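You operate a simulated robot arm through the tools that you are given. There is no shell and no other tool. Be economical: measure what you need, move in short steps, check, and stop when the job is done.

The job below is to be done with a simulated robot arm. You get a single attempt, and the scene is never put back.

TASK
Pin and rack the blue shackle, then clamp the shackle that the purple card names.
Fine: its own pin screwed home before the vice is opened; the blue shackle goes to its own cradle.

Only the result counts: the job must be done as asked and must still hold three seconds after the hand-in. Knocking over, shifting, dropping, spilling or breaking anything else fails it.

THE ROBOT
A 7-joint arm with a two-finger parallel gripper, fixed in place. Base frame: the origin is at the foot of the arm, x ahead of it, y to its left, z up; the work surface is at about z = 850. Readings come in mm, rad, newtons and seconds.
With the tool pointing down near the work surface it reaches from about 300 to 700 mm from the base axis. Its first joint turns from -1.152 to 1.152 rad. Payload 1.57 kg.
Tool frame: the origin (TCP) lies between the finger pads and is the grasp point; the fingertips stand 30 mm ahead of it; z points along the fingers, y is the line along which they close. The gripper opens to 110 mm. The fingers are 24 mm wide and 12 mm thick; the gripper's body (48 by 112 mm) begins 78 mm behind the TCP.
Orientation is that of the tool frame in the base frame, as a unit quaternion [w, x, y, z]. With the fingers straight down and closing along the base's y, the tool's x points along the base's -x, its y along +y and its z along -z.

THE INTERFACE
- The arm moves only by the tool play_rows. Its argument "deltas" is a list of rows, each a list of 3 entries, a list of its own where there are three numbers: the gripper command, from -1 (shut) to 1 (fully open), values between in proportion, then the shift along the tool's x, y, z in mm, then the turn, a rotation vector about the tool's x, y, z in rad. In form: [[claw, [x, y, z], [ax, ay, az]], ...]. A call has 1 to 10 rows; each row shifts and turns the commanded pose from where the row before left it, along the tool's axes as they then stand. Rows are played at 5 a second. More than 50 mm and 0.15 rad between two rows, or a gripper value outside its range, and nothing of the call is played. A pose out of reach is approached as far as the arm can. The call stops where the force on the tool passes 50 N (or 10 N more than at its start, if that is more) or the arm is blocked; 0.2 s more then pass. The fingers move at their own pace (about 108 mm/s each) and stop on an object; they squeeze with about 35 N. The grip force told is the motor's: it shows also when the fingers shut on nothing. Time passes only in rows, and 0.2 s behind the last, so rows that do not move let the fingers close. The reply holds the time, the measured pose of the TCP, the force on the tool along the base axes, the opening and the grip force, in the units named above and with some noise, with the torque about the TCP (base axes, N m) and any sound that the robot's microphone picked up.
- Cameras (640 x 400 px; columns grow to the right, rows downward): "scene" is fixed at [164.5, -391.1, 1412]; the picture's right is [0.78, -0.63, 0.00], its down [-0.31, -0.39, -0.87] and it looks along [0.54, 0.67, -0.50] (base axes); focal length 321 px, centre (320, 200). "wrist" rides on the gripper at [70, 16, -141] in the tool frame; the picture's right is [-0.23, 0.97, 0.00], its down [-0.85, -0.20, -0.48] and it looks along [-0.47, -0.11, 0.88] (tool axes); focal length 222 px, centre (320, 200). There is no depth. A picture from a camera that has moved, and an enlarged one, comes with that camera's place and axes in the base frame and with its lens.
- grab_frame(camera): a new picture of that camera. The clock stands still meanwhile.
- inspect(camera, box): a new picture of the part [left, top, right, bottom] of that camera's present view, enlarged. The clock stands still meanwhile.
- finish_job(): hands the job in; it is judged then, once.

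Go step by step. Nothing tells you positions but the pictures and the camera data: compare them with the known pose of the tool, close in by small moves and look again before you grip or let go. The budget is 120 turns and 84 pictures, counting those below and the enlarged ones. Unless the task says otherwise, let go and move clear before handing in, and close with one line.

The tools are called after "Request:" as a command line: name --argument value ..., lists and objects as JSON in quotes. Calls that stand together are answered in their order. play_rows: Moves the arm, as the interface text tells. Its arguments: {"type":"object","properties":{"deltas":{"type":"array","items":{"type":"array"}}},"required":["deltas"]} The other tools are called the same way: grab_frame (camera) takes a picture; inspect (camera, box) takes an enlarged picture of a part of a camera's view; finish_job () hands the job in.

At the start:

```text
clock: 0.0
eef_pos: [464.4, 52.8, 1221.5]
tcp_rot: [-0.001, 0.0, 1.0, -0.001]
wrist_force: [-0.5, -0.1, 0.1]
moment: [-0.01, 0.04, -0.02]
finger_gap: 109.8
finger_force: 0.1
```

scene: 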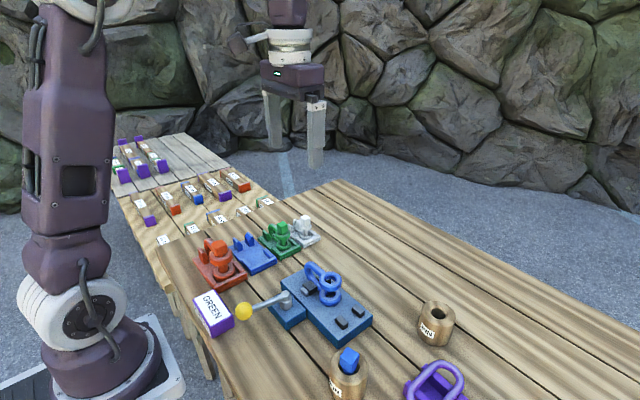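
wrist: 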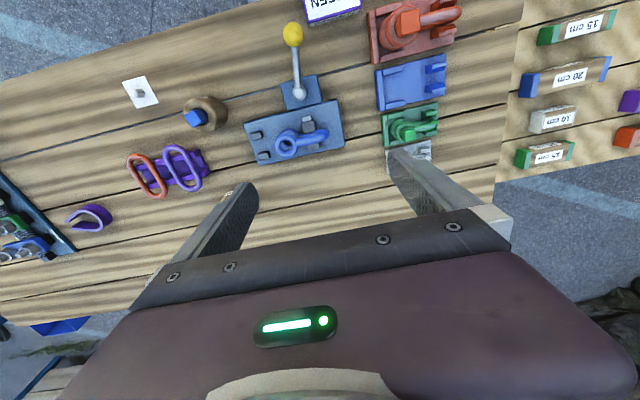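

I see a vice holding the blue shackle, four cradles (red, blue, green, white) and a purple card reading GREEN. I'll look closer at the main things first.

Request:
inspect --camera "scene" --box '[180, 200, 380, 350]'

Request:
inspect --camera "scene" --box '[310, 280, 470, 400]'

Request:
inspect --camera "wrist" --box '[220, 0, 480, 180]'

Request:
inspect --camera "wrist" --box '[0, 60, 240, 260]'

```text
2.67 times, centred on (280, 275) of scene
camera zoom: at [164.5, -391.1, 1412.0], right [0.78, -0.63, 0.0], down [-0.31, -0.39, -0.87], along [0.54, 0.67, -0.5], focal length 857 px, centre (427, 0)
```

zoom: 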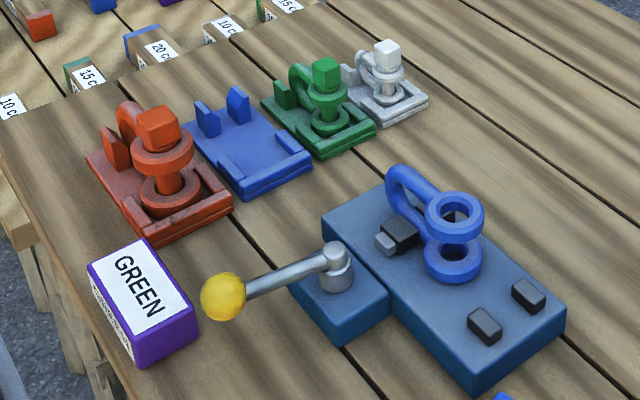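

```text
3.33 times, centred on (390, 340) of scene
camera zoom: at [164.5, -391.1, 1412.0], right [0.78, -0.63, 0.0], down [-0.31, -0.39, -0.87], along [0.54, 0.67, -0.5], focal length 1071 px, centre (87, -267)
```

zoom: 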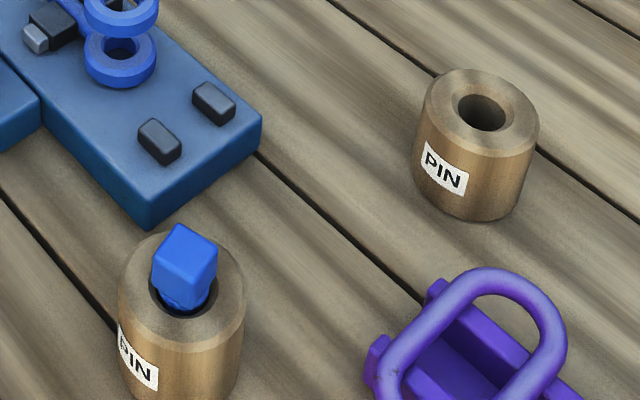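

```text
2.22 times, centred on (350, 90) of wrist
camera zoom: at [395.9, 70.3, 1364.9], right [0.23, 0.97, 0.0], down [0.85, -0.2, 0.48], along [0.47, -0.11, -0.88], focal length 494 px, centre (253, 444)
```

zoom: 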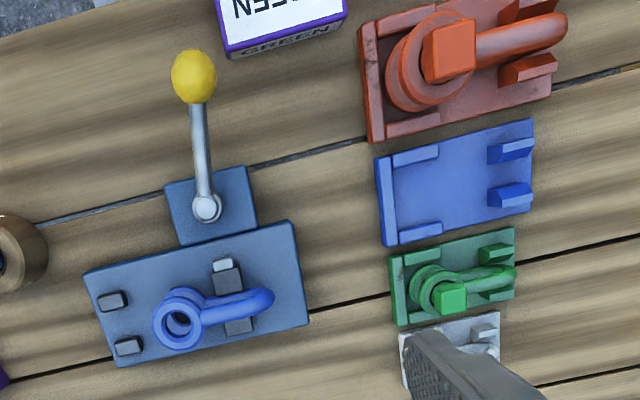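

```text
2.00 times, centred on (120, 160) of wrist
camera zoom: at [395.9, 70.3, 1364.9], right [0.23, 0.97, 0.0], down [0.85, -0.2, 0.48], along [0.47, -0.11, -0.88], focal length 444 px, centre (720, 280)
```

zoom: 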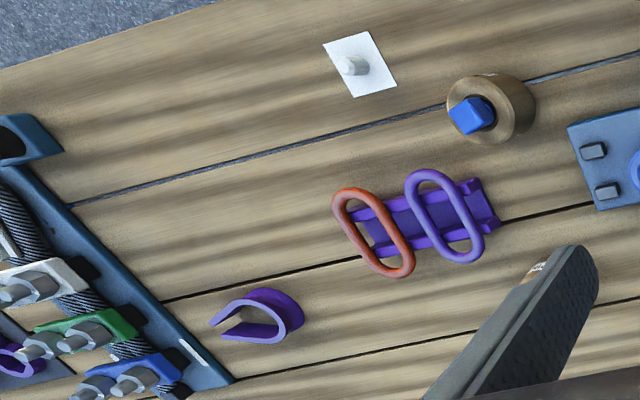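

The blue shackle sits in the vice at about (494,-20) with its eyes vertical, and its pin stands in a holder near (406,-177). The ball is at (324,41), the blue cradle at (445,245) and the green shackle at (533,227). I'll move above the pin to look closer.

Request:
play_rows --deltas '[[1, [9.7, -38.3, 26], [0, 0, 0]], [1, [9.7, -38.3, 26], [0, 0, 0]], [1, [9.7, -38.3, 26], [0, 0, 0]], [1, [9.7, -38.3, 26], [0, 0, 0]], [1, [9.7, -38.3, 26], [0, 0, 0]], [1, [9.7, -38.3, 26], [0, 0, 0]]]'

Request:
grab_frame --camera "wrist"

```text
clock: 1.4
eef_pos: [407.5, -176.4, 1066.7]
tcp_rot: [0.0, 0.001, 1.0, 0.0]
wrist_force: [-0.8, 0.0, -0.2]
moment: [0.0, 0.02, 0.05]
finger_gap: 110.1
finger_force: 0.0
```

```text
77 pictures are left
camera wrist: at [338.1, -160.1, 1208.8], right [0.23, 0.97, 0.0], down [0.85, -0.2, 0.48], along [0.47, -0.11, -0.88], focal length 222 px, centre (320, 200)
```

wrist: 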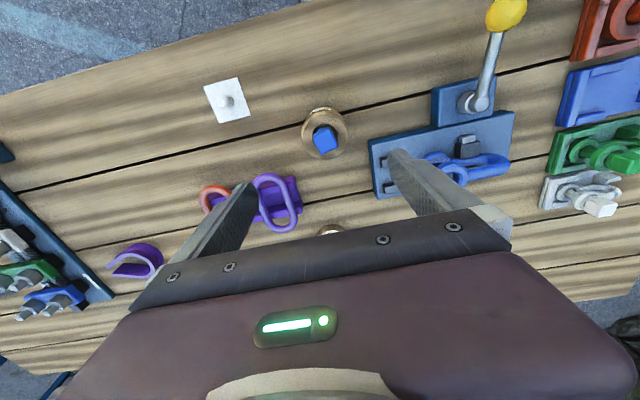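

Request:
inspect --camera "wrist" --box '[284, 95, 364, 165]'

Request:
inspect --camera "wrist" --box '[360, 60, 520, 200]'

Request:
inspect --camera "scene" --box '[310, 325, 390, 400]'

Request:
inspect --camera "scene" --box '[235, 250, 385, 360]'

```text
5.71 times, centred on (324, 130) of wrist
camera zoom: at [338.1, -160.1, 1208.8], right [0.23, 0.97, 0.0], down [0.85, -0.2, 0.48], along [0.47, -0.11, -0.88], focal length 1269 px, centre (297, 600)
```

zoom: 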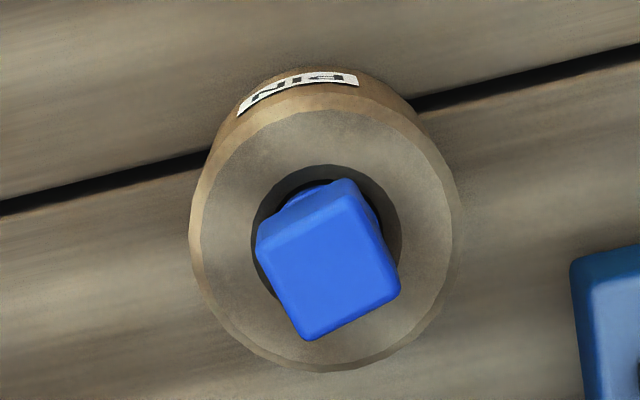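

```text
2.86 times, centred on (440, 130) of wrist
camera zoom: at [338.1, -160.1, 1208.8], right [0.23, 0.97, 0.0], down [0.85, -0.2, 0.48], along [0.47, -0.11, -0.88], focal length 635 px, centre (-23, 400)
```

zoom: 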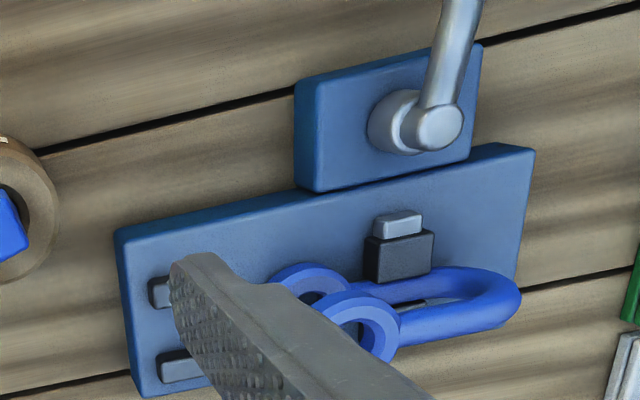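

```text
5.33 times, centred on (350, 362) of scene
camera zoom: at [164.5, -391.1, 1412.0], right [0.78, -0.63, 0.0], down [-0.31, -0.39, -0.87], along [0.54, 0.67, -0.5], focal length 1714 px, centre (160, -667)
```

zoom: 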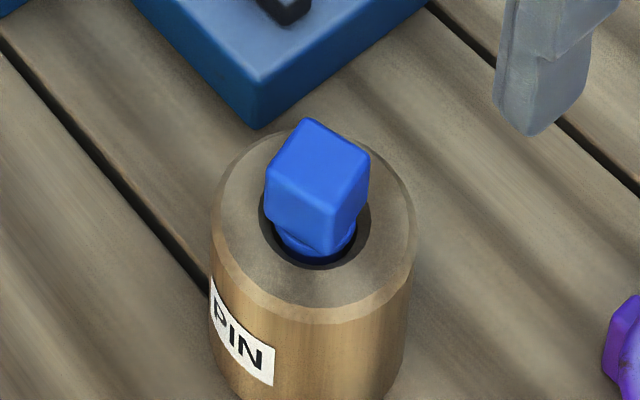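

```text
3.64 times, centred on (310, 305) of scene
camera zoom: at [164.5, -391.1, 1412.0], right [0.78, -0.63, 0.0], down [-0.31, -0.39, -0.87], along [0.54, 0.67, -0.5], focal length 1168 px, centre (356, -182)
```

zoom: 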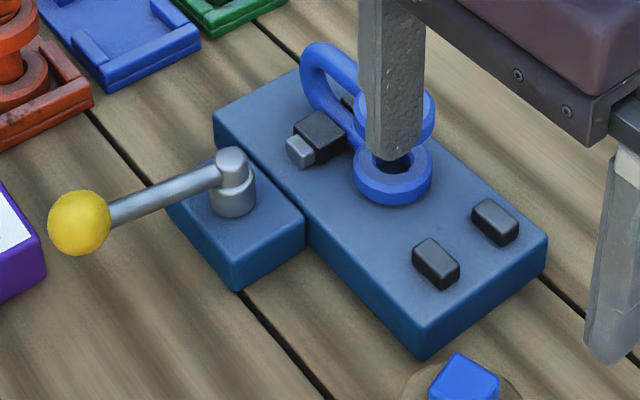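

The pin's head is triangulated at (407.5,-169,932). It is about 23 mm square, turned about +16°, with the holder top near z 903. Next I'll measure the shackle eye from right above it.

Request:
play_rows --deltas '[[1, [-21.6, 39.1, 1.7], [0, 0, 0]], [1, [-21.6, 39.1, 1.7], [0, 0, 0]], [1, [-21.6, 39.1, 1.7], [0, 0, 0]], [1, [-21.6, 39.1, 1.7], [0, 0, 0]]]'

Request:
grab_frame --camera "wrist"

Request:
inspect --camera "wrist" --box '[260, 80, 380, 170]'

Request:
inspect --camera "scene" --box '[280, 250, 380, 325]'

```text
clock: 2.4
eef_pos: [494.7, -19.8, 1058.3]
tcp_rot: [0.001, 0.0, 1.0, 0.001]
wrist_force: [-0.7, 0.5, 0.4]
moment: [-0.02, 0.0, 0.01]
finger_gap: 110.1
finger_force: 0.0
```

```text
72 pictures are left
camera wrist: at [425.7, -2.7, 1202.2], right [0.23, 0.97, 0.0], down [0.85, -0.2, 0.48], along [0.47, -0.11, -0.88], focal length 222 px, centre (320, 200)
```

wrist: 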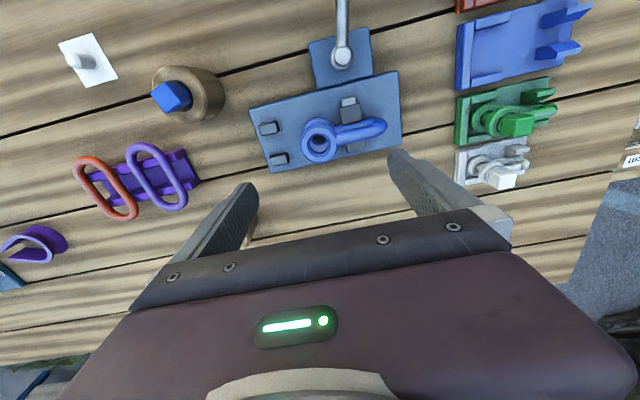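

```text
4.44 times, centred on (320, 125) of wrist
camera zoom: at [425.7, -2.7, 1202.2], right [0.23, 0.97, 0.0], down [0.85, -0.2, 0.48], along [0.47, -0.11, -0.88], focal length 987 px, centre (320, 533)
```

zoom: 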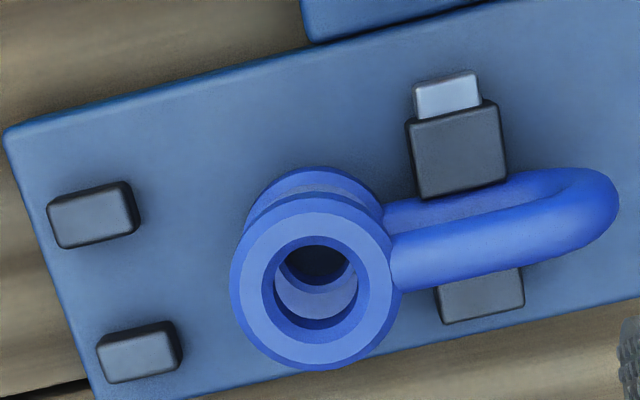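

```text
5.33 times, centred on (330, 288) of scene
camera zoom: at [164.4, -391.1, 1412.0], right [0.78, -0.63, 0.0], down [-0.31, -0.39, -0.87], along [0.54, 0.67, -0.5], focal length 1714 px, centre (267, -267)
```

zoom: 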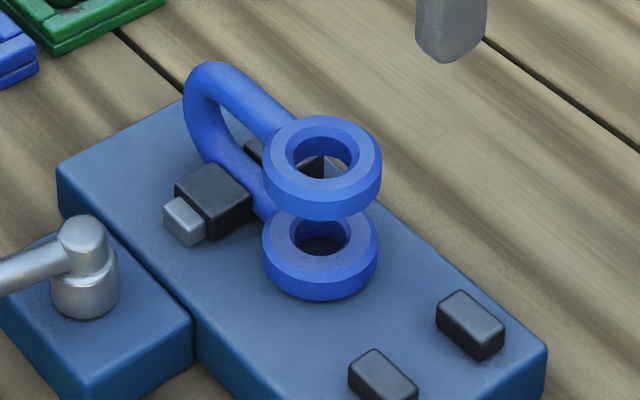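

The upper eye is at about (492.7,-19.5) with its top near z 935. Now I'll go to the pin and line the fingers up with its head.

Request:
play_rows --deltas '[[1, [21.8, -37.35, 19.5], [0, 0, 0]], [1, [21.8, -37.35, 19.5], [0, 0, 0]], [0.2, [21.8, -37.35, 19.5], [0, 0, 0]], [0.2, [21.8, -37.35, 19.5], [0, 0, 0]], [0.2, [0, 0, 0], [0, 0, -0.14]], [0.2, [0, 0, 0], [0, 0, -0.14]], [0.2, [0, 0, 0], [0, 0, 0]]]'

Request:
grab_frame --camera "wrist"

Request:
inspect --camera "scene" --box '[300, 300, 400, 400]'

```text
clock: 4.0
eef_pos: [405.6, -169.7, 981.2]
tcp_rot: [0.0, -0.139, 0.99, 0.0]
wrist_force: [0.2, -0.1, -0.4]
moment: [-0.01, 0.0, -0.01]
finger_gap: 65.9
finger_force: 0.1
```

```text
69 pictures are left
camera wrist: at [334.5, -173.0, 1123.7], right [-0.05, 1.0, 0.0], down [0.88, 0.05, 0.48], along [0.48, 0.02, -0.88], focal length 222 px, centre (320, 200)
```

wrist: 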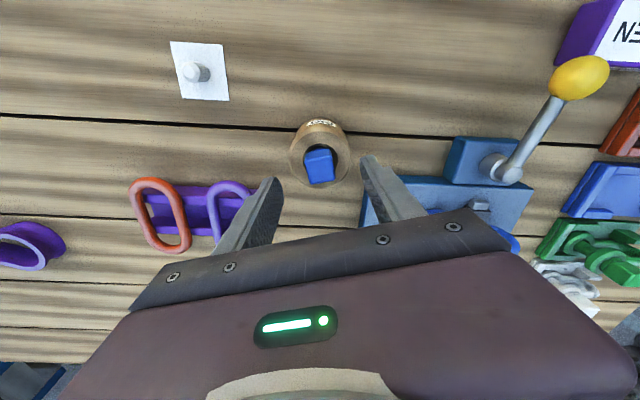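

```text
4.00 times, centred on (350, 350) of scene
camera zoom: at [164.5, -391.1, 1412.0], right [0.78, -0.63, 0.0], down [-0.31, -0.39, -0.87], along [0.54, 0.67, -0.5], focal length 1285 px, centre (200, -400)
```

zoom: 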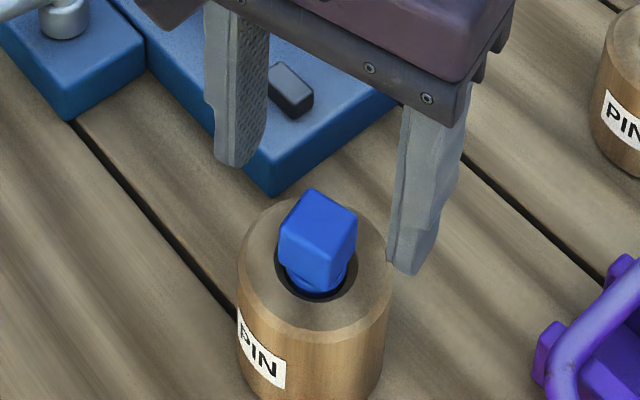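

The fingers straddle the pin. I'll zoom the wrist view to check the yaw.

Request:
inspect --camera "wrist" --box '[280, 110, 360, 195]'

```text
4.71 times, centred on (320, 152) of wrist
camera zoom: at [334.5, -173.0, 1123.7], right [-0.05, 1.0, 0.0], down [0.88, 0.05, 0.48], along [0.48, 0.02, -0.88], focal length 1045 px, centre (320, 424)
```

zoom: 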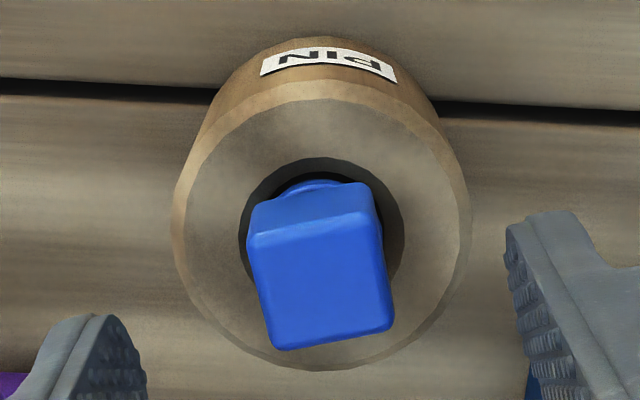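

The yaw matches at about 15°, and the centre is about (408,-169.5). I'll lower onto the head and grip.

Request:
play_rows --deltas '[[0.2, [-2, 0, 20], [0, 0, 0]], [0.2, [0, 0, 21], [0, 0, 0]], [0.2, [0, 0, 0], [0, 0, 0]]]'

Request:
inspect --camera "scene" --box '[300, 300, 400, 400]'

Request:
inspect --camera "wrist" --box '[250, 130, 390, 240]'

```text
clock: 4.8
eef_pos: [407.3, -169.8, 940.6]
tcp_rot: [0.0, -0.139, 0.99, 0.0]
wrist_force: [-1.6, -0.5, 0.5]
moment: [0.02, -0.03, -0.01]
finger_gap: 65.9
finger_force: 0.0
```

```text
4.00 times, centred on (350, 350) of scene
camera zoom: at [164.5, -391.1, 1412.0], right [0.78, -0.63, 0.0], down [-0.31, -0.39, -0.87], along [0.54, 0.67, -0.5], focal length 1285 px, centre (200, -400)
```

zoom: 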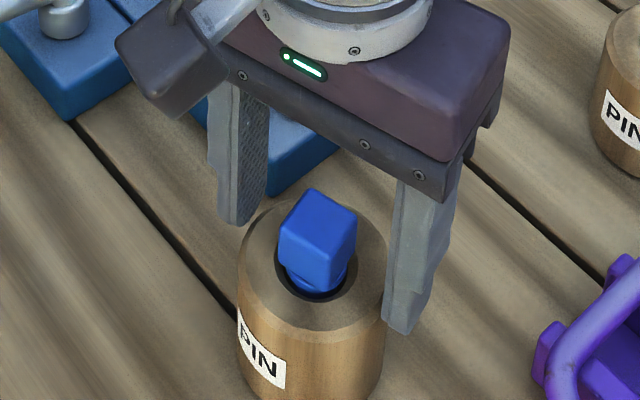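

```text
3.64 times, centred on (320, 185) of wrist
camera zoom: at [336.8, -172.3, 1082.8], right [-0.05, 1.0, 0.0], down [0.88, 0.04, 0.48], along [0.48, 0.02, -0.88], focal length 808 px, centre (320, 254)
```

zoom: 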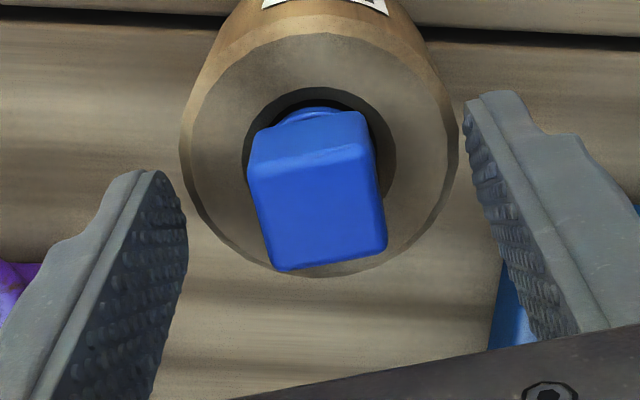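

All aligned; I'll close the gripper and lift.

Request:
play_rows --deltas '[[-0.4, [0, 0, 0], [0, 0, 0]], [-0.6, [0, 0, 0], [0, 0, 0]], [-1, [0, 0, 0], [0, 0, 0]], [-1, [0, 0, 0], [0, 0, 0]], [-1, [0, 0, 0], [0, 0, 0]]]'

Request:
play_rows --deltas '[[-1, [0, 0, -20], [0, 0, 0]], [-1, [0, 0, -40], [0, 0, 0]], [-1, [0, 0, -40], [0, 0, 0]], [-1, [0, 0, 0], [0, 0, 0]]]'

Request:
grab_frame --camera "scene"

Request:
inspect --camera "wrist" --box '[250, 110, 390, 220]'

```text
clock: 6.0
eef_pos: [407.0, -168.8, 939.4]
tcp_rot: [0.0, -0.14, 0.99, 0.0]
wrist_force: [-0.1, 6.9, -9.3]
moment: [0.25, -0.11, 0.25]
finger_gap: 61.2
finger_force: 44.7
```

```text
clock: 6.3
eef_pos: [407.7, -168.9, 940.2]
tcp_rot: [-0.001, -0.141, 0.99, 0.002]
wrist_force: [6.1, -5.3, -21.5]
moment: [0.18, -0.75, 0.75]
finger_gap: 61.4
finger_force: 45.3
stopped in row 1: the force on the tool passed its limit at 95 N (the readings are from after the stop); the commanded pose is now the measured one
```

```text
64 pictures are left
```

scene: 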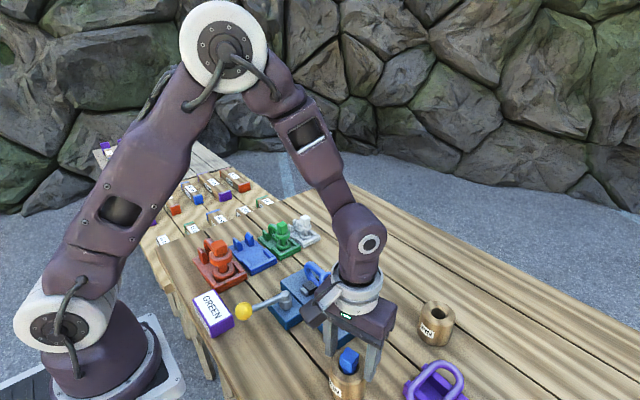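

```text
3.64 times, centred on (320, 165) of wrist
camera zoom: at [337.3, -172.5, 1083.5], right [-0.05, 1.0, 0.0], down [0.88, 0.05, 0.48], along [0.48, 0.03, -0.88], focal length 808 px, centre (320, 327)
```

zoom: 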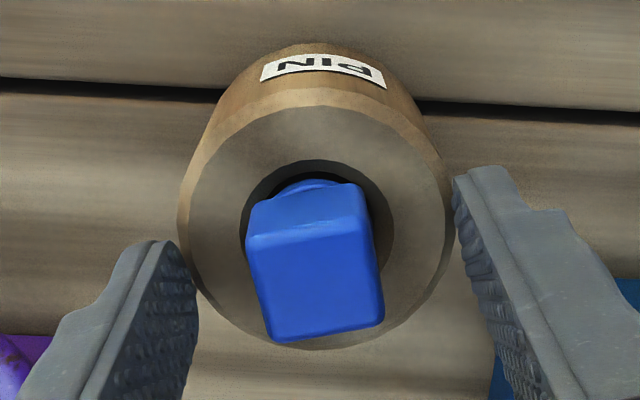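

The fingers closed on the holder's rim (61 mm) rather than the head, so I was too low. I'll open and check that the holder hasn't moved.

Request:
play_rows --deltas '[[0.0, [0, 0, 0], [0, 0, 0]], [0.2, [0, 0, 0], [0, 0, 0]], [0.2, [0, 0, -5], [0, 0, 0]], [0.2, [0, 0, -5], [0, 0, 0]], [0.2, [0, 0, 0], [0, 0, 0]]]'

Request:
inspect --camera "scene" --box '[300, 300, 400, 400]'

Request:
inspect --camera "wrist" --box '[250, 110, 390, 220]'

```text
clock: 7.5
eef_pos: [406.6, -169.7, 952.4]
tcp_rot: [-0.002, -0.141, 0.99, 0.002]
wrist_force: [-0.3, -0.4, 0.1]
moment: [0.04, -0.01, 0.02]
finger_gap: 66.1
finger_force: 0.0
```

```text
4.00 times, centred on (350, 350) of scene
camera zoom: at [164.5, -391.1, 1412.0], right [0.78, -0.63, 0.0], down [-0.31, -0.39, -0.87], along [0.54, 0.67, -0.5], focal length 1285 px, centre (200, -400)
```

zoom: 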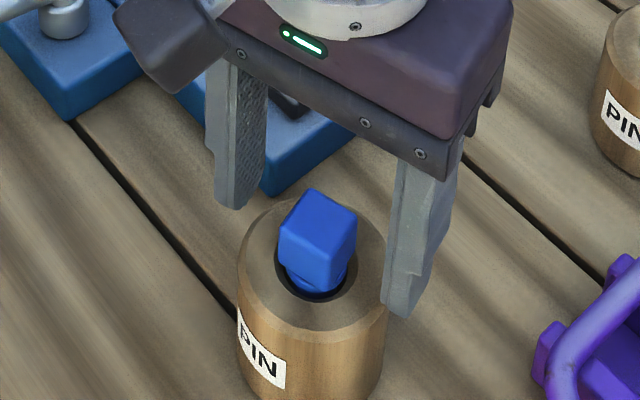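

```text
3.64 times, centred on (320, 165) of wrist
camera zoom: at [336.6, -172.2, 1094.5], right [-0.05, 1.0, 0.0], down [0.88, 0.04, 0.47], along [0.47, 0.03, -0.88], focal length 808 px, centre (320, 327)
```

zoom: 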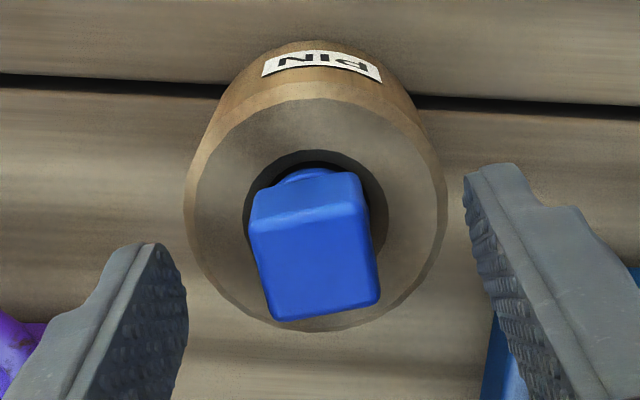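

The holder hasn't moved. The fingertips image about 8 mm lower than I assumed, so TCP z 948 should clear the rim. I'll lower slightly and close on the head.

Request:
play_rows --deltas '[[0.2, [-1, 0, 3.5], [0, 0, 0]], [-0.3, [0, 0, 0], [0, 0, 0]], [-0.6, [0, 0, 0], [0, 0, 0]], [-1, [0, 0, 0], [0, 0, 0]], [-1, [0, 0, 0], [0, 0, 0]]]'

Request:
inspect --camera "scene" --box '[300, 300, 400, 400]'

```text
clock: 8.7
eef_pos: [408.0, -169.7, 947.1]
tcp_rot: [-0.001, -0.14, 0.99, 0.002]
wrist_force: [2.4, -5.2, 1.0]
moment: [-0.18, -0.11, 0.02]
finger_gap: 24.0
finger_force: 35.4
```

```text
4.00 times, centred on (350, 350) of scene
camera zoom: at [164.5, -391.3, 1412.0], right [0.78, -0.63, 0.0], down [-0.31, -0.39, -0.87], along [0.54, 0.67, -0.5], focal length 1285 px, centre (200, -400)
```

zoom: 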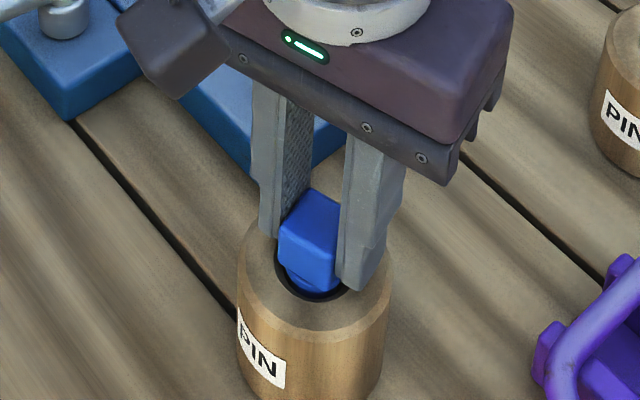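

The head is gripped at 24.0 mm. I'll lift it straight up.

Request:
play_rows --deltas '[[-1, [0, 0, -10], [0, 0, 0]], [-1, [0, 0, -30], [0, 0, 0]], [-1, [0, 0, -40], [0, 0, 0]], [-1, [0, 0, -40], [0, 0, 0]], [-1, [0, 0, 0], [0, 0, 0]]]'

Request:
inspect --camera "scene" --box '[290, 210, 450, 400]'

Request:
grab_frame --camera "wrist"

```text
clock: 9.9
eef_pos: [407.4, -169.0, 1067.1]
tcp_rot: [-0.002, -0.141, 0.99, 0.001]
wrist_force: [0.5, 0.5, -1.3]
moment: [-0.01, -0.01, 0.0]
finger_gap: 23.9
finger_force: 35.1
```

```text
2.11 times, centred on (370, 305) of scene
camera zoom: at [164.5, -391.1, 1412.0], right [0.78, -0.63, 0.0], down [-0.31, -0.39, -0.87], along [0.54, 0.67, -0.5], focal length 676 px, centre (215, -21)
```

zoom: 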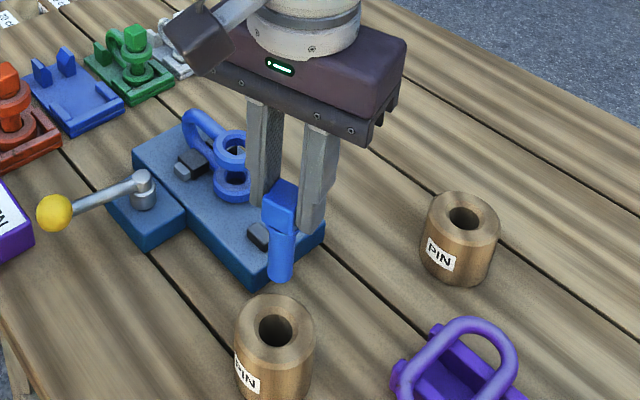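

```text
58 pictures are left
camera wrist: at [338.1, -172.3, 1210.6], right [-0.05, 1.0, 0.0], down [0.88, 0.04, 0.47], along [0.47, 0.03, -0.88], focal length 222 px, centre (320, 200)
```

wrist: 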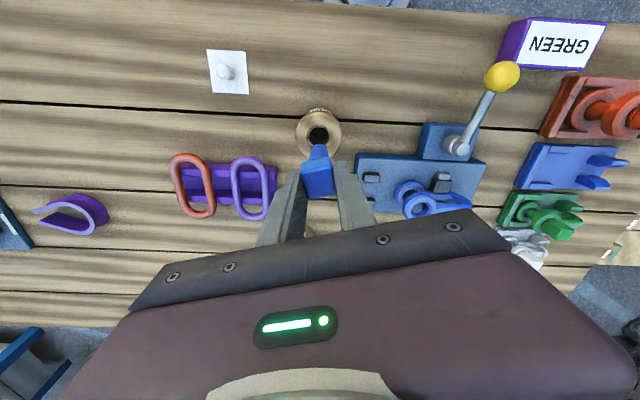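

The pin is held plumb. I'll carry it over the upper eye, then look from both cameras.

Request:
play_rows --deltas '[[-1, [-30.85, 30.0, 0], [0, 0, 0]], [-1, [-30.85, 30.0, 0], [0, 0, 0]], [-1, [-30.85, 30.0, 0], [0, 0, 0]], [-1, [-30.85, 30.0, 0], [0, 0, 0]], [-1, [0, 0, 25], [0, 0, 0]], [-1, [0, 0, 0], [0, 0, 0]]]'

Request:
inspect --camera "scene" --box '[280, 230, 380, 310]'

Request:
inspect --camera "wrist" --box '[260, 80, 380, 200]'

```text
clock: 11.3
eef_pos: [494.2, -19.3, 1042.4]
tcp_rot: [-0.002, -0.14, 0.99, 0.002]
wrist_force: [0.9, -1.0, -1.9]
moment: [-0.01, 0.01, 0.02]
finger_gap: 24.0
finger_force: 35.3
```

```text
5.00 times, centred on (330, 270) of scene
camera zoom: at [164.5, -391.1, 1412.0], right [0.78, -0.63, 0.0], down [-0.31, -0.39, -0.87], along [0.54, 0.67, -0.5], focal length 1607 px, centre (270, -150)
```

zoom: 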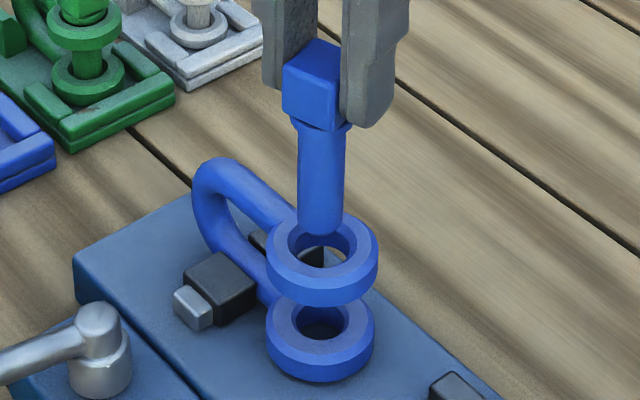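

```text
3.33 times, centred on (320, 140) of wrist
camera zoom: at [423.9, -22.4, 1186.0], right [-0.05, 1.0, 0.0], down [0.88, 0.04, 0.48], along [0.47, 0.03, -0.88], focal length 740 px, centre (320, 400)
```

zoom: 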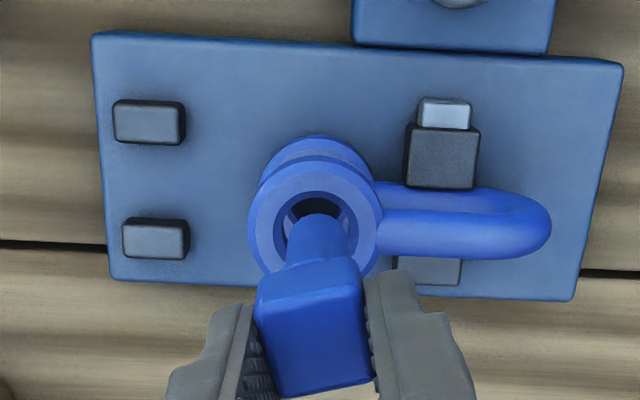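

Laterally it looks aligned in the scene view. I'll zoom the wrist view to check fore-aft.

Request:
inspect --camera "wrist" --box '[290, 120, 350, 165]'

```text
8.89 times, centred on (320, 142) of wrist
camera zoom: at [423.9, -22.4, 1186.0], right [-0.05, 1.0, 0.0], down [0.88, 0.04, 0.48], along [0.47, 0.03, -0.88], focal length 1974 px, centre (320, 711)
```

zoom: 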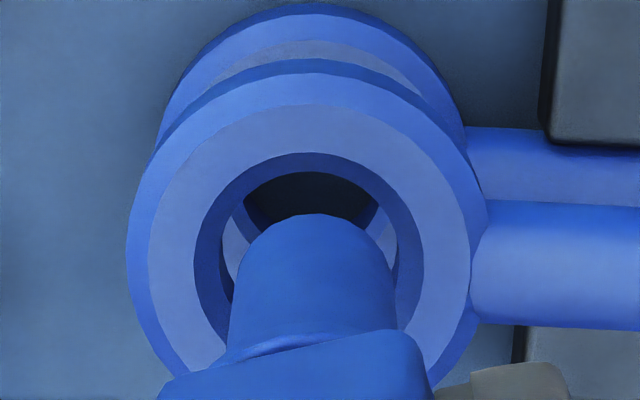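

Pin and hole are aligned within about 1 mm, with roughly 4 mm of clearance. I'll lower it slowly.

Request:
play_rows --deltas '[[-1, [0, 0, 8], [0, 0, 0]], [-1, [0, 0, 8], [0, 0, 0]], [-1, [0, 0, 8], [0, 0, 0]], [-1, [0, 0, 8], [0, 0, 0]], [-1, [0, 0, 0], [0, 0, 0]]]'

Request:
inspect --camera "scene" --box '[280, 240, 380, 320]'

```text
clock: 12.5
eef_pos: [493.9, -19.0, 1009.8]
tcp_rot: [-0.002, -0.141, 0.99, 0.001]
wrist_force: [-0.3, -0.4, -1.0]
moment: [-0.01, 0.01, -0.01]
finger_gap: 24.2
finger_force: 34.7
```

```text
5.00 times, centred on (330, 280) of scene
camera zoom: at [164.5, -391.1, 1412.0], right [0.78, -0.63, 0.0], down [-0.31, -0.39, -0.87], along [0.54, 0.67, -0.5], focal length 1607 px, centre (270, -200)
```

zoom: 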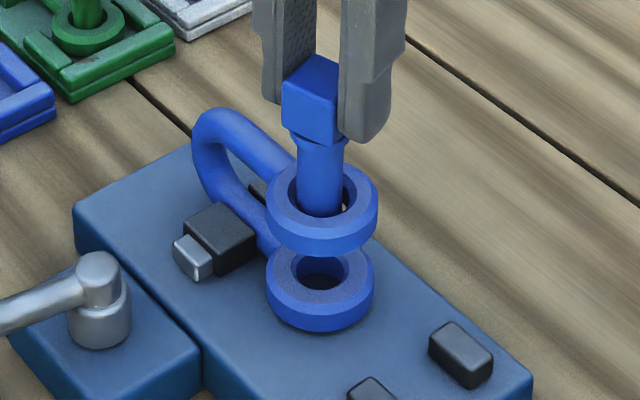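

It entered the upper eye cleanly. Continuing down toward the lower eye.

Request:
play_rows --deltas '[[-1, [0, 0, 7], [0, 0, 0]], [-1, [0, 0, 7], [0, 0, 0]], [-1, [0, 0, 5], [0, 0, 0]], [-1, [0, 0, 4], [0, 0, 0]], [-1, [0, 0, 3], [0, 0, 0]], [-1, [0, 0, 0], [0, 0, 0]]]'

Request:
inspect --camera "scene" --box '[280, 240, 380, 320]'

```text
clock: 13.9
eef_pos: [494.5, -19.4, 983.7]
tcp_rot: [0.0, -0.139, 0.99, 0.002]
wrist_force: [10.3, -4.5, -1.7]
moment: [-0.26, -0.75, 0.0]
finger_gap: 24.0
finger_force: 35.5
```

```text
5.00 times, centred on (330, 280) of scene
camera zoom: at [164.7, -391.2, 1412.0], right [0.78, -0.63, 0.0], down [-0.31, -0.39, -0.87], along [0.54, 0.67, -0.5], focal length 1607 px, centre (270, -200)
```

zoom: 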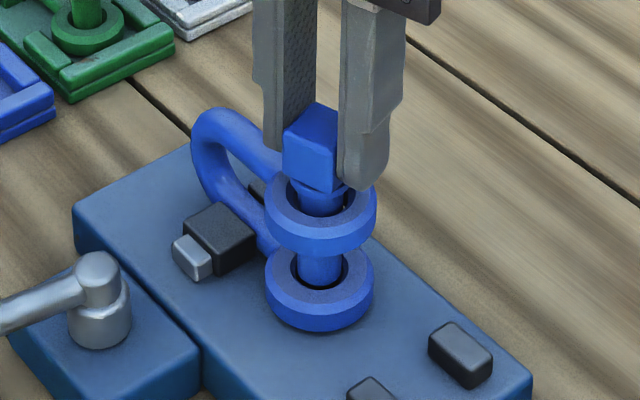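

The pin tip has entered the lower eye with a small side load in +x. I'll shift 1 mm that way to see if the load eases.

Request:
play_rows --deltas '[[-1, [-0.85, -0.66, 0], [0, 0, 0]], [-1, [0, 0, 0], [0, 0, 0]]]'

```text
clock: 14.5
eef_pos: [495.2, -20.0, 985.6]
tcp_rot: [-0.002, -0.14, 0.99, 0.002]
wrist_force: [9.3, -1.5, 0.5]
moment: [0.03, -0.68, 0.0]
finger_gap: 24.1
finger_force: 35.7
```

Request:
play_rows --deltas '[[-1, [-1.6, -0.5, 0], [0, 0, 0]], [-1, [0, 0, 0], [0, 0, 0]]]'

```text
clock: 15.1
eef_pos: [494.7, -19.9, 983.8]
tcp_rot: [-0.002, -0.14, 0.99, 0.003]
wrist_force: [-2.9, -0.4, 2.8]
moment: [0.2, 0.03, -0.01]
finger_gap: 24.1
finger_force: 34.5
```

The side load is gone. I'll press down gently to find the seat or thread.

Request:
play_rows --deltas '[[-1, [0, 0, 2], [0, 0, 0]], [-1, [0, 0, 2], [0, 0, 0]], [-1, [0, 0, 2], [0, 0, 0]], [-1, [0, 0, 0], [0, 0, 0]]]'

```text
clock: 16.1
eef_pos: [497.2, -19.6, 979.4]
tcp_rot: [-0.001, -0.14, 0.99, 0.001]
wrist_force: [-8.2, -0.5, 43.3]
moment: [0.22, 0.28, -0.06]
finger_gap: 24.2
finger_force: 35.7
```

Contact at 43 N: the thread start. I'll ease off slightly and turn clockwise.

Request:
play_rows --deltas '[[-1, [0, 0, -1], [0, 0, 0]], [-1, [0, 0, 0], [0, 0, 0.14]], [-1, [0, 0, 0.2], [0, 0, 0.14]], [-1, [0, 0, 0.2], [0, 0, 0.14]], [-1, [0, 0, 0.2], [0, 0, 0.14]], [-1, [0, 0, 0.2], [0, 0, 0.14]], [-1, [0, 0, 0], [0, 0, 0]]]'

```text
clock: 17.7
eef_pos: [495.5, -20.9, 978.6]
tcp_rot: [-0.002, 0.209, 0.978, 0.0]
wrist_force: [0.7, -26.2, 30.6]
moment: [-1.01, -0.4, 0.07]
finger_gap: 23.9
finger_force: 34.6
```

It turned 0.7 rad with no sound yet. A side load in -y has built up, so I'll relieve it and go on turning.

Request:
play_rows --deltas '[[-1, [-0.6, -1.4, 0], [0, 0, 0]], [-1, [0, 0, 0], [0, 0, 0]]]'

Request:
inspect --camera "scene" --box '[280, 240, 380, 320]'

```text
clock: 18.3
eef_pos: [496.5, -22.1, 979.1]
tcp_rot: [-0.002, 0.208, 0.978, 0.002]
wrist_force: [-1.2, -19.7, 31.8]
moment: [-0.88, -0.34, 0.01]
finger_gap: 24.3
finger_force: 34.9
```

```text
5.00 times, centred on (330, 280) of scene
camera zoom: at [163.9, -391.6, 1411.9], right [0.78, -0.63, 0.0], down [-0.31, -0.39, -0.87], along [0.54, 0.67, -0.5], focal length 1607 px, centre (270, -200)
```

zoom: 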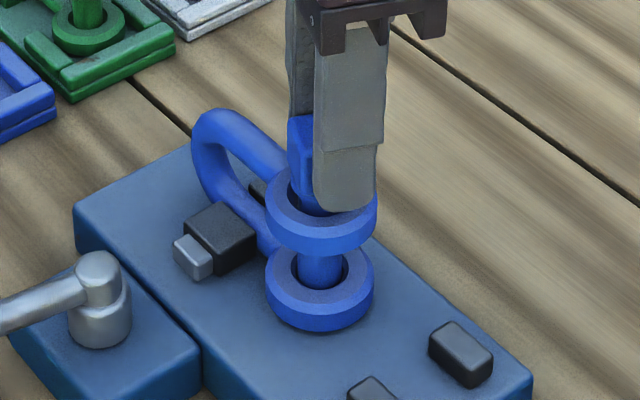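

The fingertips sit about level with the head's underside and may be touching the eye. I'll let go and regrip 7 mm higher, turned back 90° so there is room to turn clockwise.

Request:
play_rows --deltas '[[-0.3, [0, 0, 0], [0, 0, 0]], [-0.1, [0, 0, 0], [0, 0, 0]], [-0.1, [0, 0, -7], [0, 0, 0]], [-0.1, [0, 0, -23], [0, 0, 0]], [-0.1, [0, 0, 0], [0, 0, 0]]]'

Request:
inspect --camera "scene" --box '[280, 240, 380, 320]'

Request:
inspect --camera "wrist" --box '[270, 110, 370, 200]'

```text
clock: 19.5
eef_pos: [495.5, -20.7, 1009.8]
tcp_rot: [-0.003, 0.208, 0.978, 0.001]
wrist_force: [0.7, -0.4, 0.6]
moment: [0.01, -0.01, 0.03]
finger_gap: 49.4
finger_force: 0.0
```

```text
5.00 times, centred on (330, 280) of scene
camera zoom: at [164.5, -391.1, 1412.0], right [0.78, -0.63, 0.0], down [-0.31, -0.39, -0.87], along [0.54, 0.67, -0.5], focal length 1607 px, centre (270, -200)
```

zoom: 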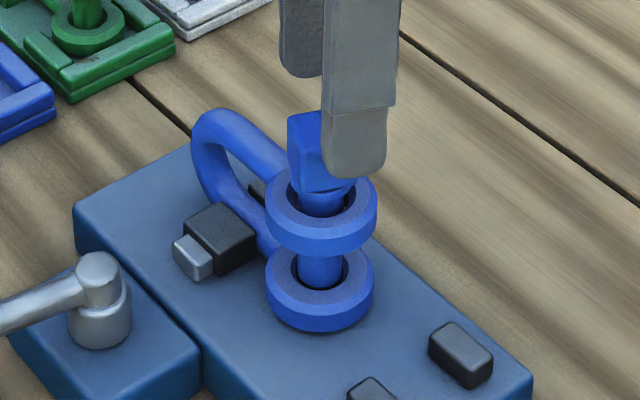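

```text
4.44 times, centred on (320, 155) of wrist
camera zoom: at [439.5, 23.0, 1151.8], right [0.6, 0.8, 0.0], down [0.7, -0.53, 0.47], along [0.38, -0.29, -0.88], focal length 987 px, centre (320, 400)
```

zoom: 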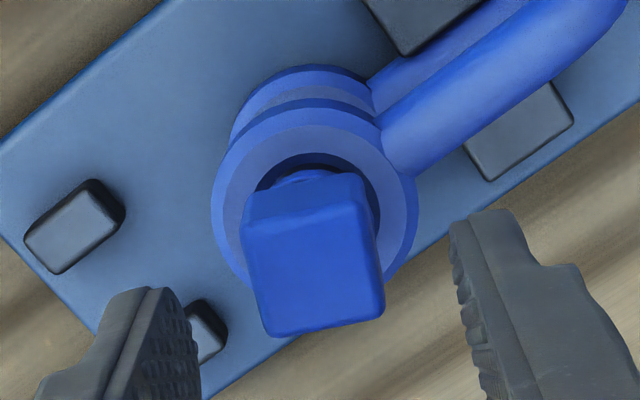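

The pin stands straight with its head about 7 mm above the eye. I'll turn the open gripper back by 90°.

Request:
play_rows --deltas '[[0, [0, 0, -10], [0, 0, 0]], [0, [0, 0, 0], [0, 0, -0.149]], [0, [0, 0, 0], [0, 0, -0.149]], [0, [0, 0, 0], [0, 0, -0.149]], [0, [0, 0, 0], [0, 0, -0.149]], [0, [0, 0, 0], [0, 0, -0.149]], [0, [0, 0, 0], [0, 0, -0.149]], [0, [0, 0, 0], [0, 0, -0.149]], [0, [0, 0, 0], [0, 0, -0.149]], [0, [0, 0, 0], [0, 0, -0.149]]]'

Request:
play_rows --deltas '[[0, [0, 0, 0], [0, 0, -0.149]], [0, [0, 0, 0], [0, 0, -0.081]], [0, [0, 0, 0], [0, 0, 0]]]'

Request:
grab_frame --camera "wrist"

```text
clock: 21.7
eef_pos: [496.7, -21.5, 1018.7]
tcp_rot: [0.0, -0.446, 0.895, 0.003]
wrist_force: [0.1, 0.3, 1.4]
moment: [0.02, 0.01, -0.01]
finger_gap: 54.9
finger_force: 0.1
```

```text
clock: 22.5
eef_pos: [497.1, -20.9, 1019.4]
tcp_rot: [-0.002, -0.547, 0.837, 0.002]
wrist_force: [0.1, -0.7, 0.9]
moment: [-0.01, 0.03, 0.03]
finger_gap: 54.9
finger_force: 0.0
```

```text
49 pictures are left
camera wrist: at [454.4, -77.9, 1161.6], right [-0.8, 0.6, 0.0], down [0.53, 0.7, 0.48], along [0.28, 0.38, -0.88], focal length 222 px, centre (320, 200)
```

wrist: 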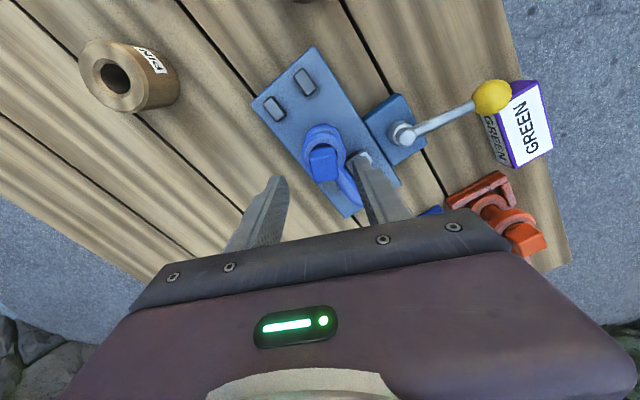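

The yaw is 66° and the head lies between the fingers. I'll lower to z≈987 and grip.

Request:
play_rows --deltas '[[0, [0, 0, 16], [0, 0, 0]], [0, [0, 0, 16], [0, 0, 0]], [-0.4, [0, 0, 0], [0, 0, 0]], [-1, [0, 0, 0], [0, 0, 0]], [-1, [0, 0, 0], [0, 0, 0]], [-1, [0, 0, 0], [0, 0, 0]]]'

Request:
inspect --camera "scene" --box '[280, 230, 380, 320]'

```text
clock: 23.9
eef_pos: [493.9, -20.6, 986.7]
tcp_rot: [-0.002, -0.545, 0.838, 0.004]
wrist_force: [-27.0, 15.8, 6.9]
moment: [0.24, 1.2, -0.01]
finger_gap: 24.4
finger_force: 34.6
```

```text
4.44 times, centred on (330, 275) of scene
camera zoom: at [163.6, -390.7, 1412.3], right [0.78, -0.63, 0.0], down [-0.31, -0.39, -0.87], along [0.54, 0.67, -0.5], focal length 1428 px, centre (276, -133)
```

zoom: 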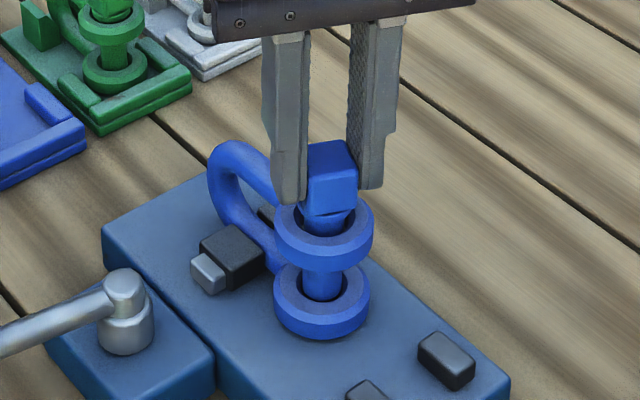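

The grip is good, but there is a side load of 31 N along the closing direction. I'll shift about 2 mm to relieve it.

Request:
play_rows --deltas '[[-1, [-0.2, 1.8, 0], [0, 0, 0]], [-1, [0, 0, 0], [0, 0, 0]]]'

```text
clock: 24.5
eef_pos: [493.7, -20.1, 987.1]
tcp_rot: [-0.002, -0.545, 0.839, 0.002]
wrist_force: [-19.0, 9.3, 2.6]
moment: [0.42, 0.94, -0.02]
finger_gap: 24.1
finger_force: 34.8
```

Request:
play_rows --deltas '[[-1, [0, 2.5, 0], [0, 0, 0]], [-1, [0, 0, 0], [0, 0, 0]]]'

```text
clock: 25.1
eef_pos: [493.4, -19.9, 985.4]
tcp_rot: [0.001, -0.545, 0.839, 0.0]
wrist_force: [-4.1, -2.2, -0.8]
moment: [-0.04, -0.06, -0.01]
finger_gap: 23.9
finger_force: 35.1
```

Side load is near zero. Now I'll press lightly and turn clockwise.

Request:
play_rows --deltas '[[-1, [0, 0, 2], [0, 0, 0]], [-1, [0, 0, 1], [0, 0, 0.145]], [-1, [0, 0, 0.3], [0, 0, 0.145]], [-1, [0, 0, 0.3], [0, 0, 0.145]], [-1, [0, 0, 0.3], [0, 0, 0.145]], [-1, [0, 0, 0.3], [0, 0, 0.145]], [-1, [0, 0, 0.3], [0, 0, 0.145]], [-1, [0, 0, 0], [0, 0, 0]]]'

```text
clock: 26.9
eef_pos: [493.8, -19.4, 981.9]
tcp_rot: [-0.001, -0.14, 0.99, 0.0]
wrist_force: [-0.3, -16.1, 39.9]
moment: [-0.48, -0.27, -0.03]
finger_gap: 24.0
finger_force: 34.9
```

Request:
inspect --camera "scene" --box '[290, 240, 370, 310]'

```text
5.71 times, centred on (330, 275) of scene
camera zoom: at [163.8, -391.5, 1412.0], right [0.78, -0.63, 0.0], down [-0.31, -0.39, -0.87], along [0.54, 0.67, -0.5], focal length 1836 px, centre (263, -229)
```

zoom: 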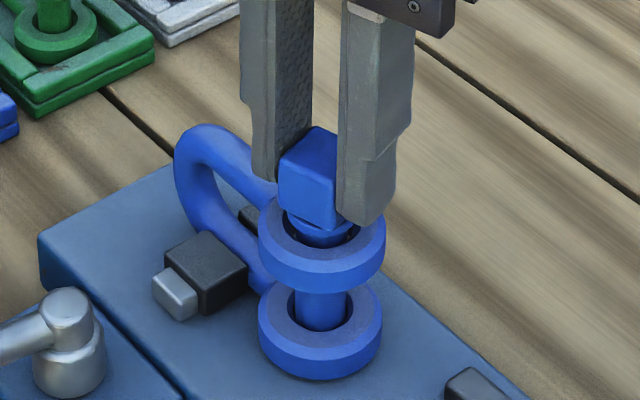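

The pin is going in. I'll relieve the side load and keep turning clockwise.

Request:
play_rows --deltas '[[-1, [0.5, -1.9, -2], [0, 0, 0]], [-1, [0, 0, 0.2], [0, 0, 0.145]], [-1, [0, 0, 0.2], [0, 0, 0.145]], [-1, [0, 0, 0.2], [0, 0, 0.145]], [-1, [0, 0, 0.2], [0, 0, 0.145]], [-1, [0, 0, 0.2], [0, 0, 0.145]], [-1, [0, 0, 0.2], [0, 0, 0.145]], [-1, [0, 0, 0], [0, 0, 0]]]'

```text
clock: 28.7
eef_pos: [493.4, -19.8, 982.9]
tcp_rot: [-0.003, 0.29, 0.957, 0.001]
wrist_force: [5.5, 14.3, 14.9]
moment: [0.27, -0.48, -0.02]
finger_gap: 24.4
finger_force: 34.8
```

Request:
play_rows --deltas '[[-1, [0.4, 1.5, 0.5], [0, 0, 0]], [-1, [0, 0, 0.3], [0, 0, 0.145]], [-1, [0, 0, 0.3], [0, 0, 0.145]], [-1, [0, 0, 0.3], [0, 0, 0.145]], [-1, [0, 0, 0.3], [0, 0, 0.145]], [-1, [0, 0, 0.3], [0, 0, 0.145]], [-1, [0, 0, 0.3], [0, 0, 0.145]], [-1, [0, 0, 0], [0, 0, 0]]]'

Request:
inspect --camera "scene" --box '[290, 240, 370, 310]'

```text
clock: 30.5
eef_pos: [492.9, -19.1, 981.5]
tcp_rot: [-0.002, 0.668, 0.744, 0.0]
wrist_force: [-2.7, -3.5, 27.3]
moment: [0.08, 0.02, -0.06]
finger_gap: 24.1
finger_force: 35.2
```

```text
5.71 times, centred on (330, 275) of scene
camera zoom: at [164.0, -391.2, 1412.1], right [0.78, -0.63, 0.0], down [-0.31, -0.39, -0.87], along [0.54, 0.67, -0.5], focal length 1836 px, centre (263, -229)
```

zoom: 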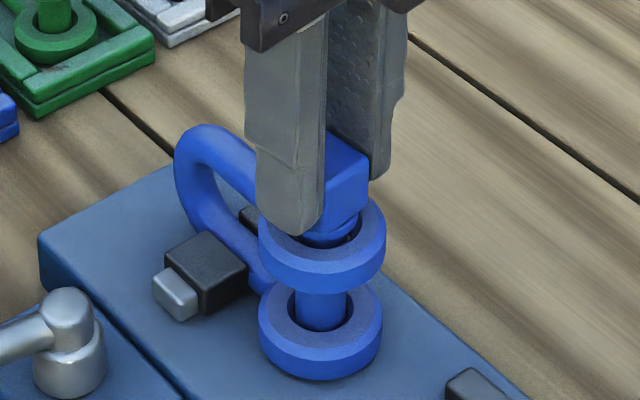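

About 3.3 rad of turning so far, with no clear signal. I'll release, back up and compare the head height with the finished green shackle.

Request:
play_rows --deltas '[[-0.3, [0, 0, 0], [0, 0, 0]], [0, [0, 0, 0], [0, 0, 0]], [0, [0, 0, -20], [0, 0, 0]], [0, [0, 0, -20], [0, 0, 0]], [0, [0, 0, 0], [0, 0, 0]]]'

Request:
inspect --camera "scene" --box '[290, 240, 370, 310]'

Request:
inspect --camera "scene" --box '[245, 205, 325, 265]'

```text
clock: 31.7
eef_pos: [493.4, -18.8, 1021.7]
tcp_rot: [-0.003, 0.666, 0.746, 0.0]
wrist_force: [0.4, -0.8, 0.1]
moment: [0.02, -0.02, 0.05]
finger_gap: 55.0
finger_force: 0.0
```

```text
5.71 times, centred on (330, 275) of scene
camera zoom: at [164.5, -391.1, 1412.0], right [0.78, -0.63, 0.0], down [-0.31, -0.39, -0.87], along [0.54, 0.67, -0.5], focal length 1836 px, centre (263, -229)
```

zoom: 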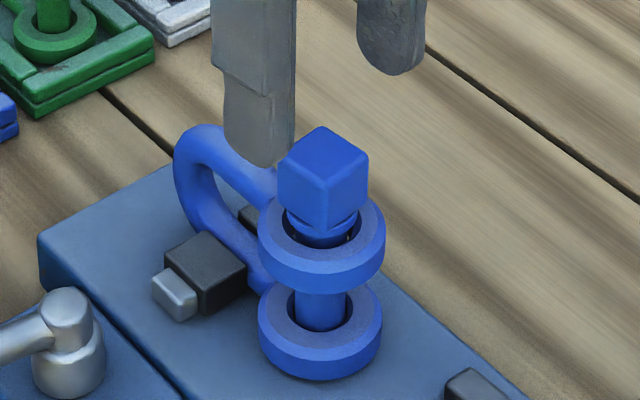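

```text
6.67 times, centred on (285, 235) of scene
camera zoom: at [164.5, -391.1, 1412.0], right [0.78, -0.63, 0.0], down [-0.31, -0.39, -0.87], along [0.54, 0.67, -0.5], focal length 2142 px, centre (553, -33)
```

zoom: 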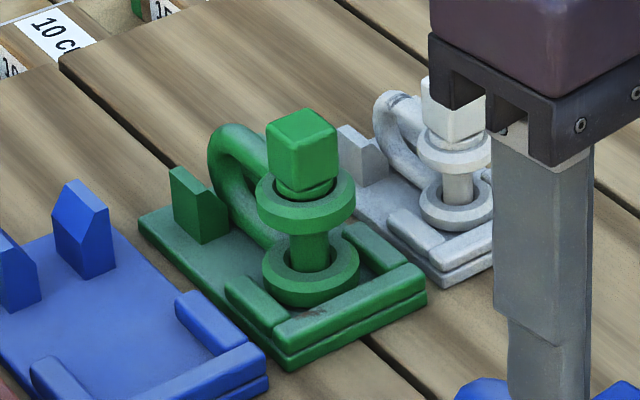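

Blue looks close to how green sits. I'll zoom both for an exact comparison.

Request:
inspect --camera "scene" --box '[272, 215, 304, 239]'

Request:
inspect --camera "scene" --box '[318, 258, 362, 294]'

```text
16.00 times, centred on (288, 227) of scene
camera zoom: at [164.5, -391.1, 1412.0], right [0.78, -0.63, 0.0], down [-0.31, -0.39, -0.87], along [0.54, 0.67, -0.5], focal length 5141 px, centre (832, -232)
```

zoom: 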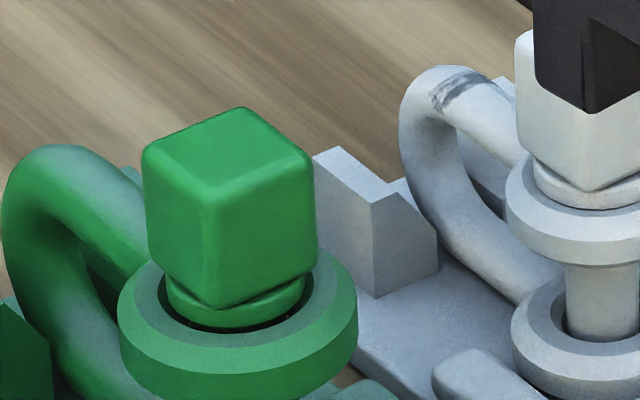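

```text
11.11 times, centred on (340, 276) of scene
camera zoom: at [164.5, -391.1, 1412.0], right [0.78, -0.63, 0.0], down [-0.31, -0.39, -0.87], along [0.54, 0.67, -0.5], focal length 3570 px, centre (98, -644)
```

zoom: 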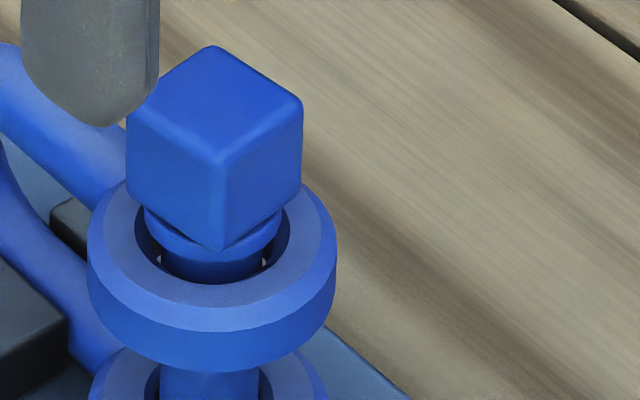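

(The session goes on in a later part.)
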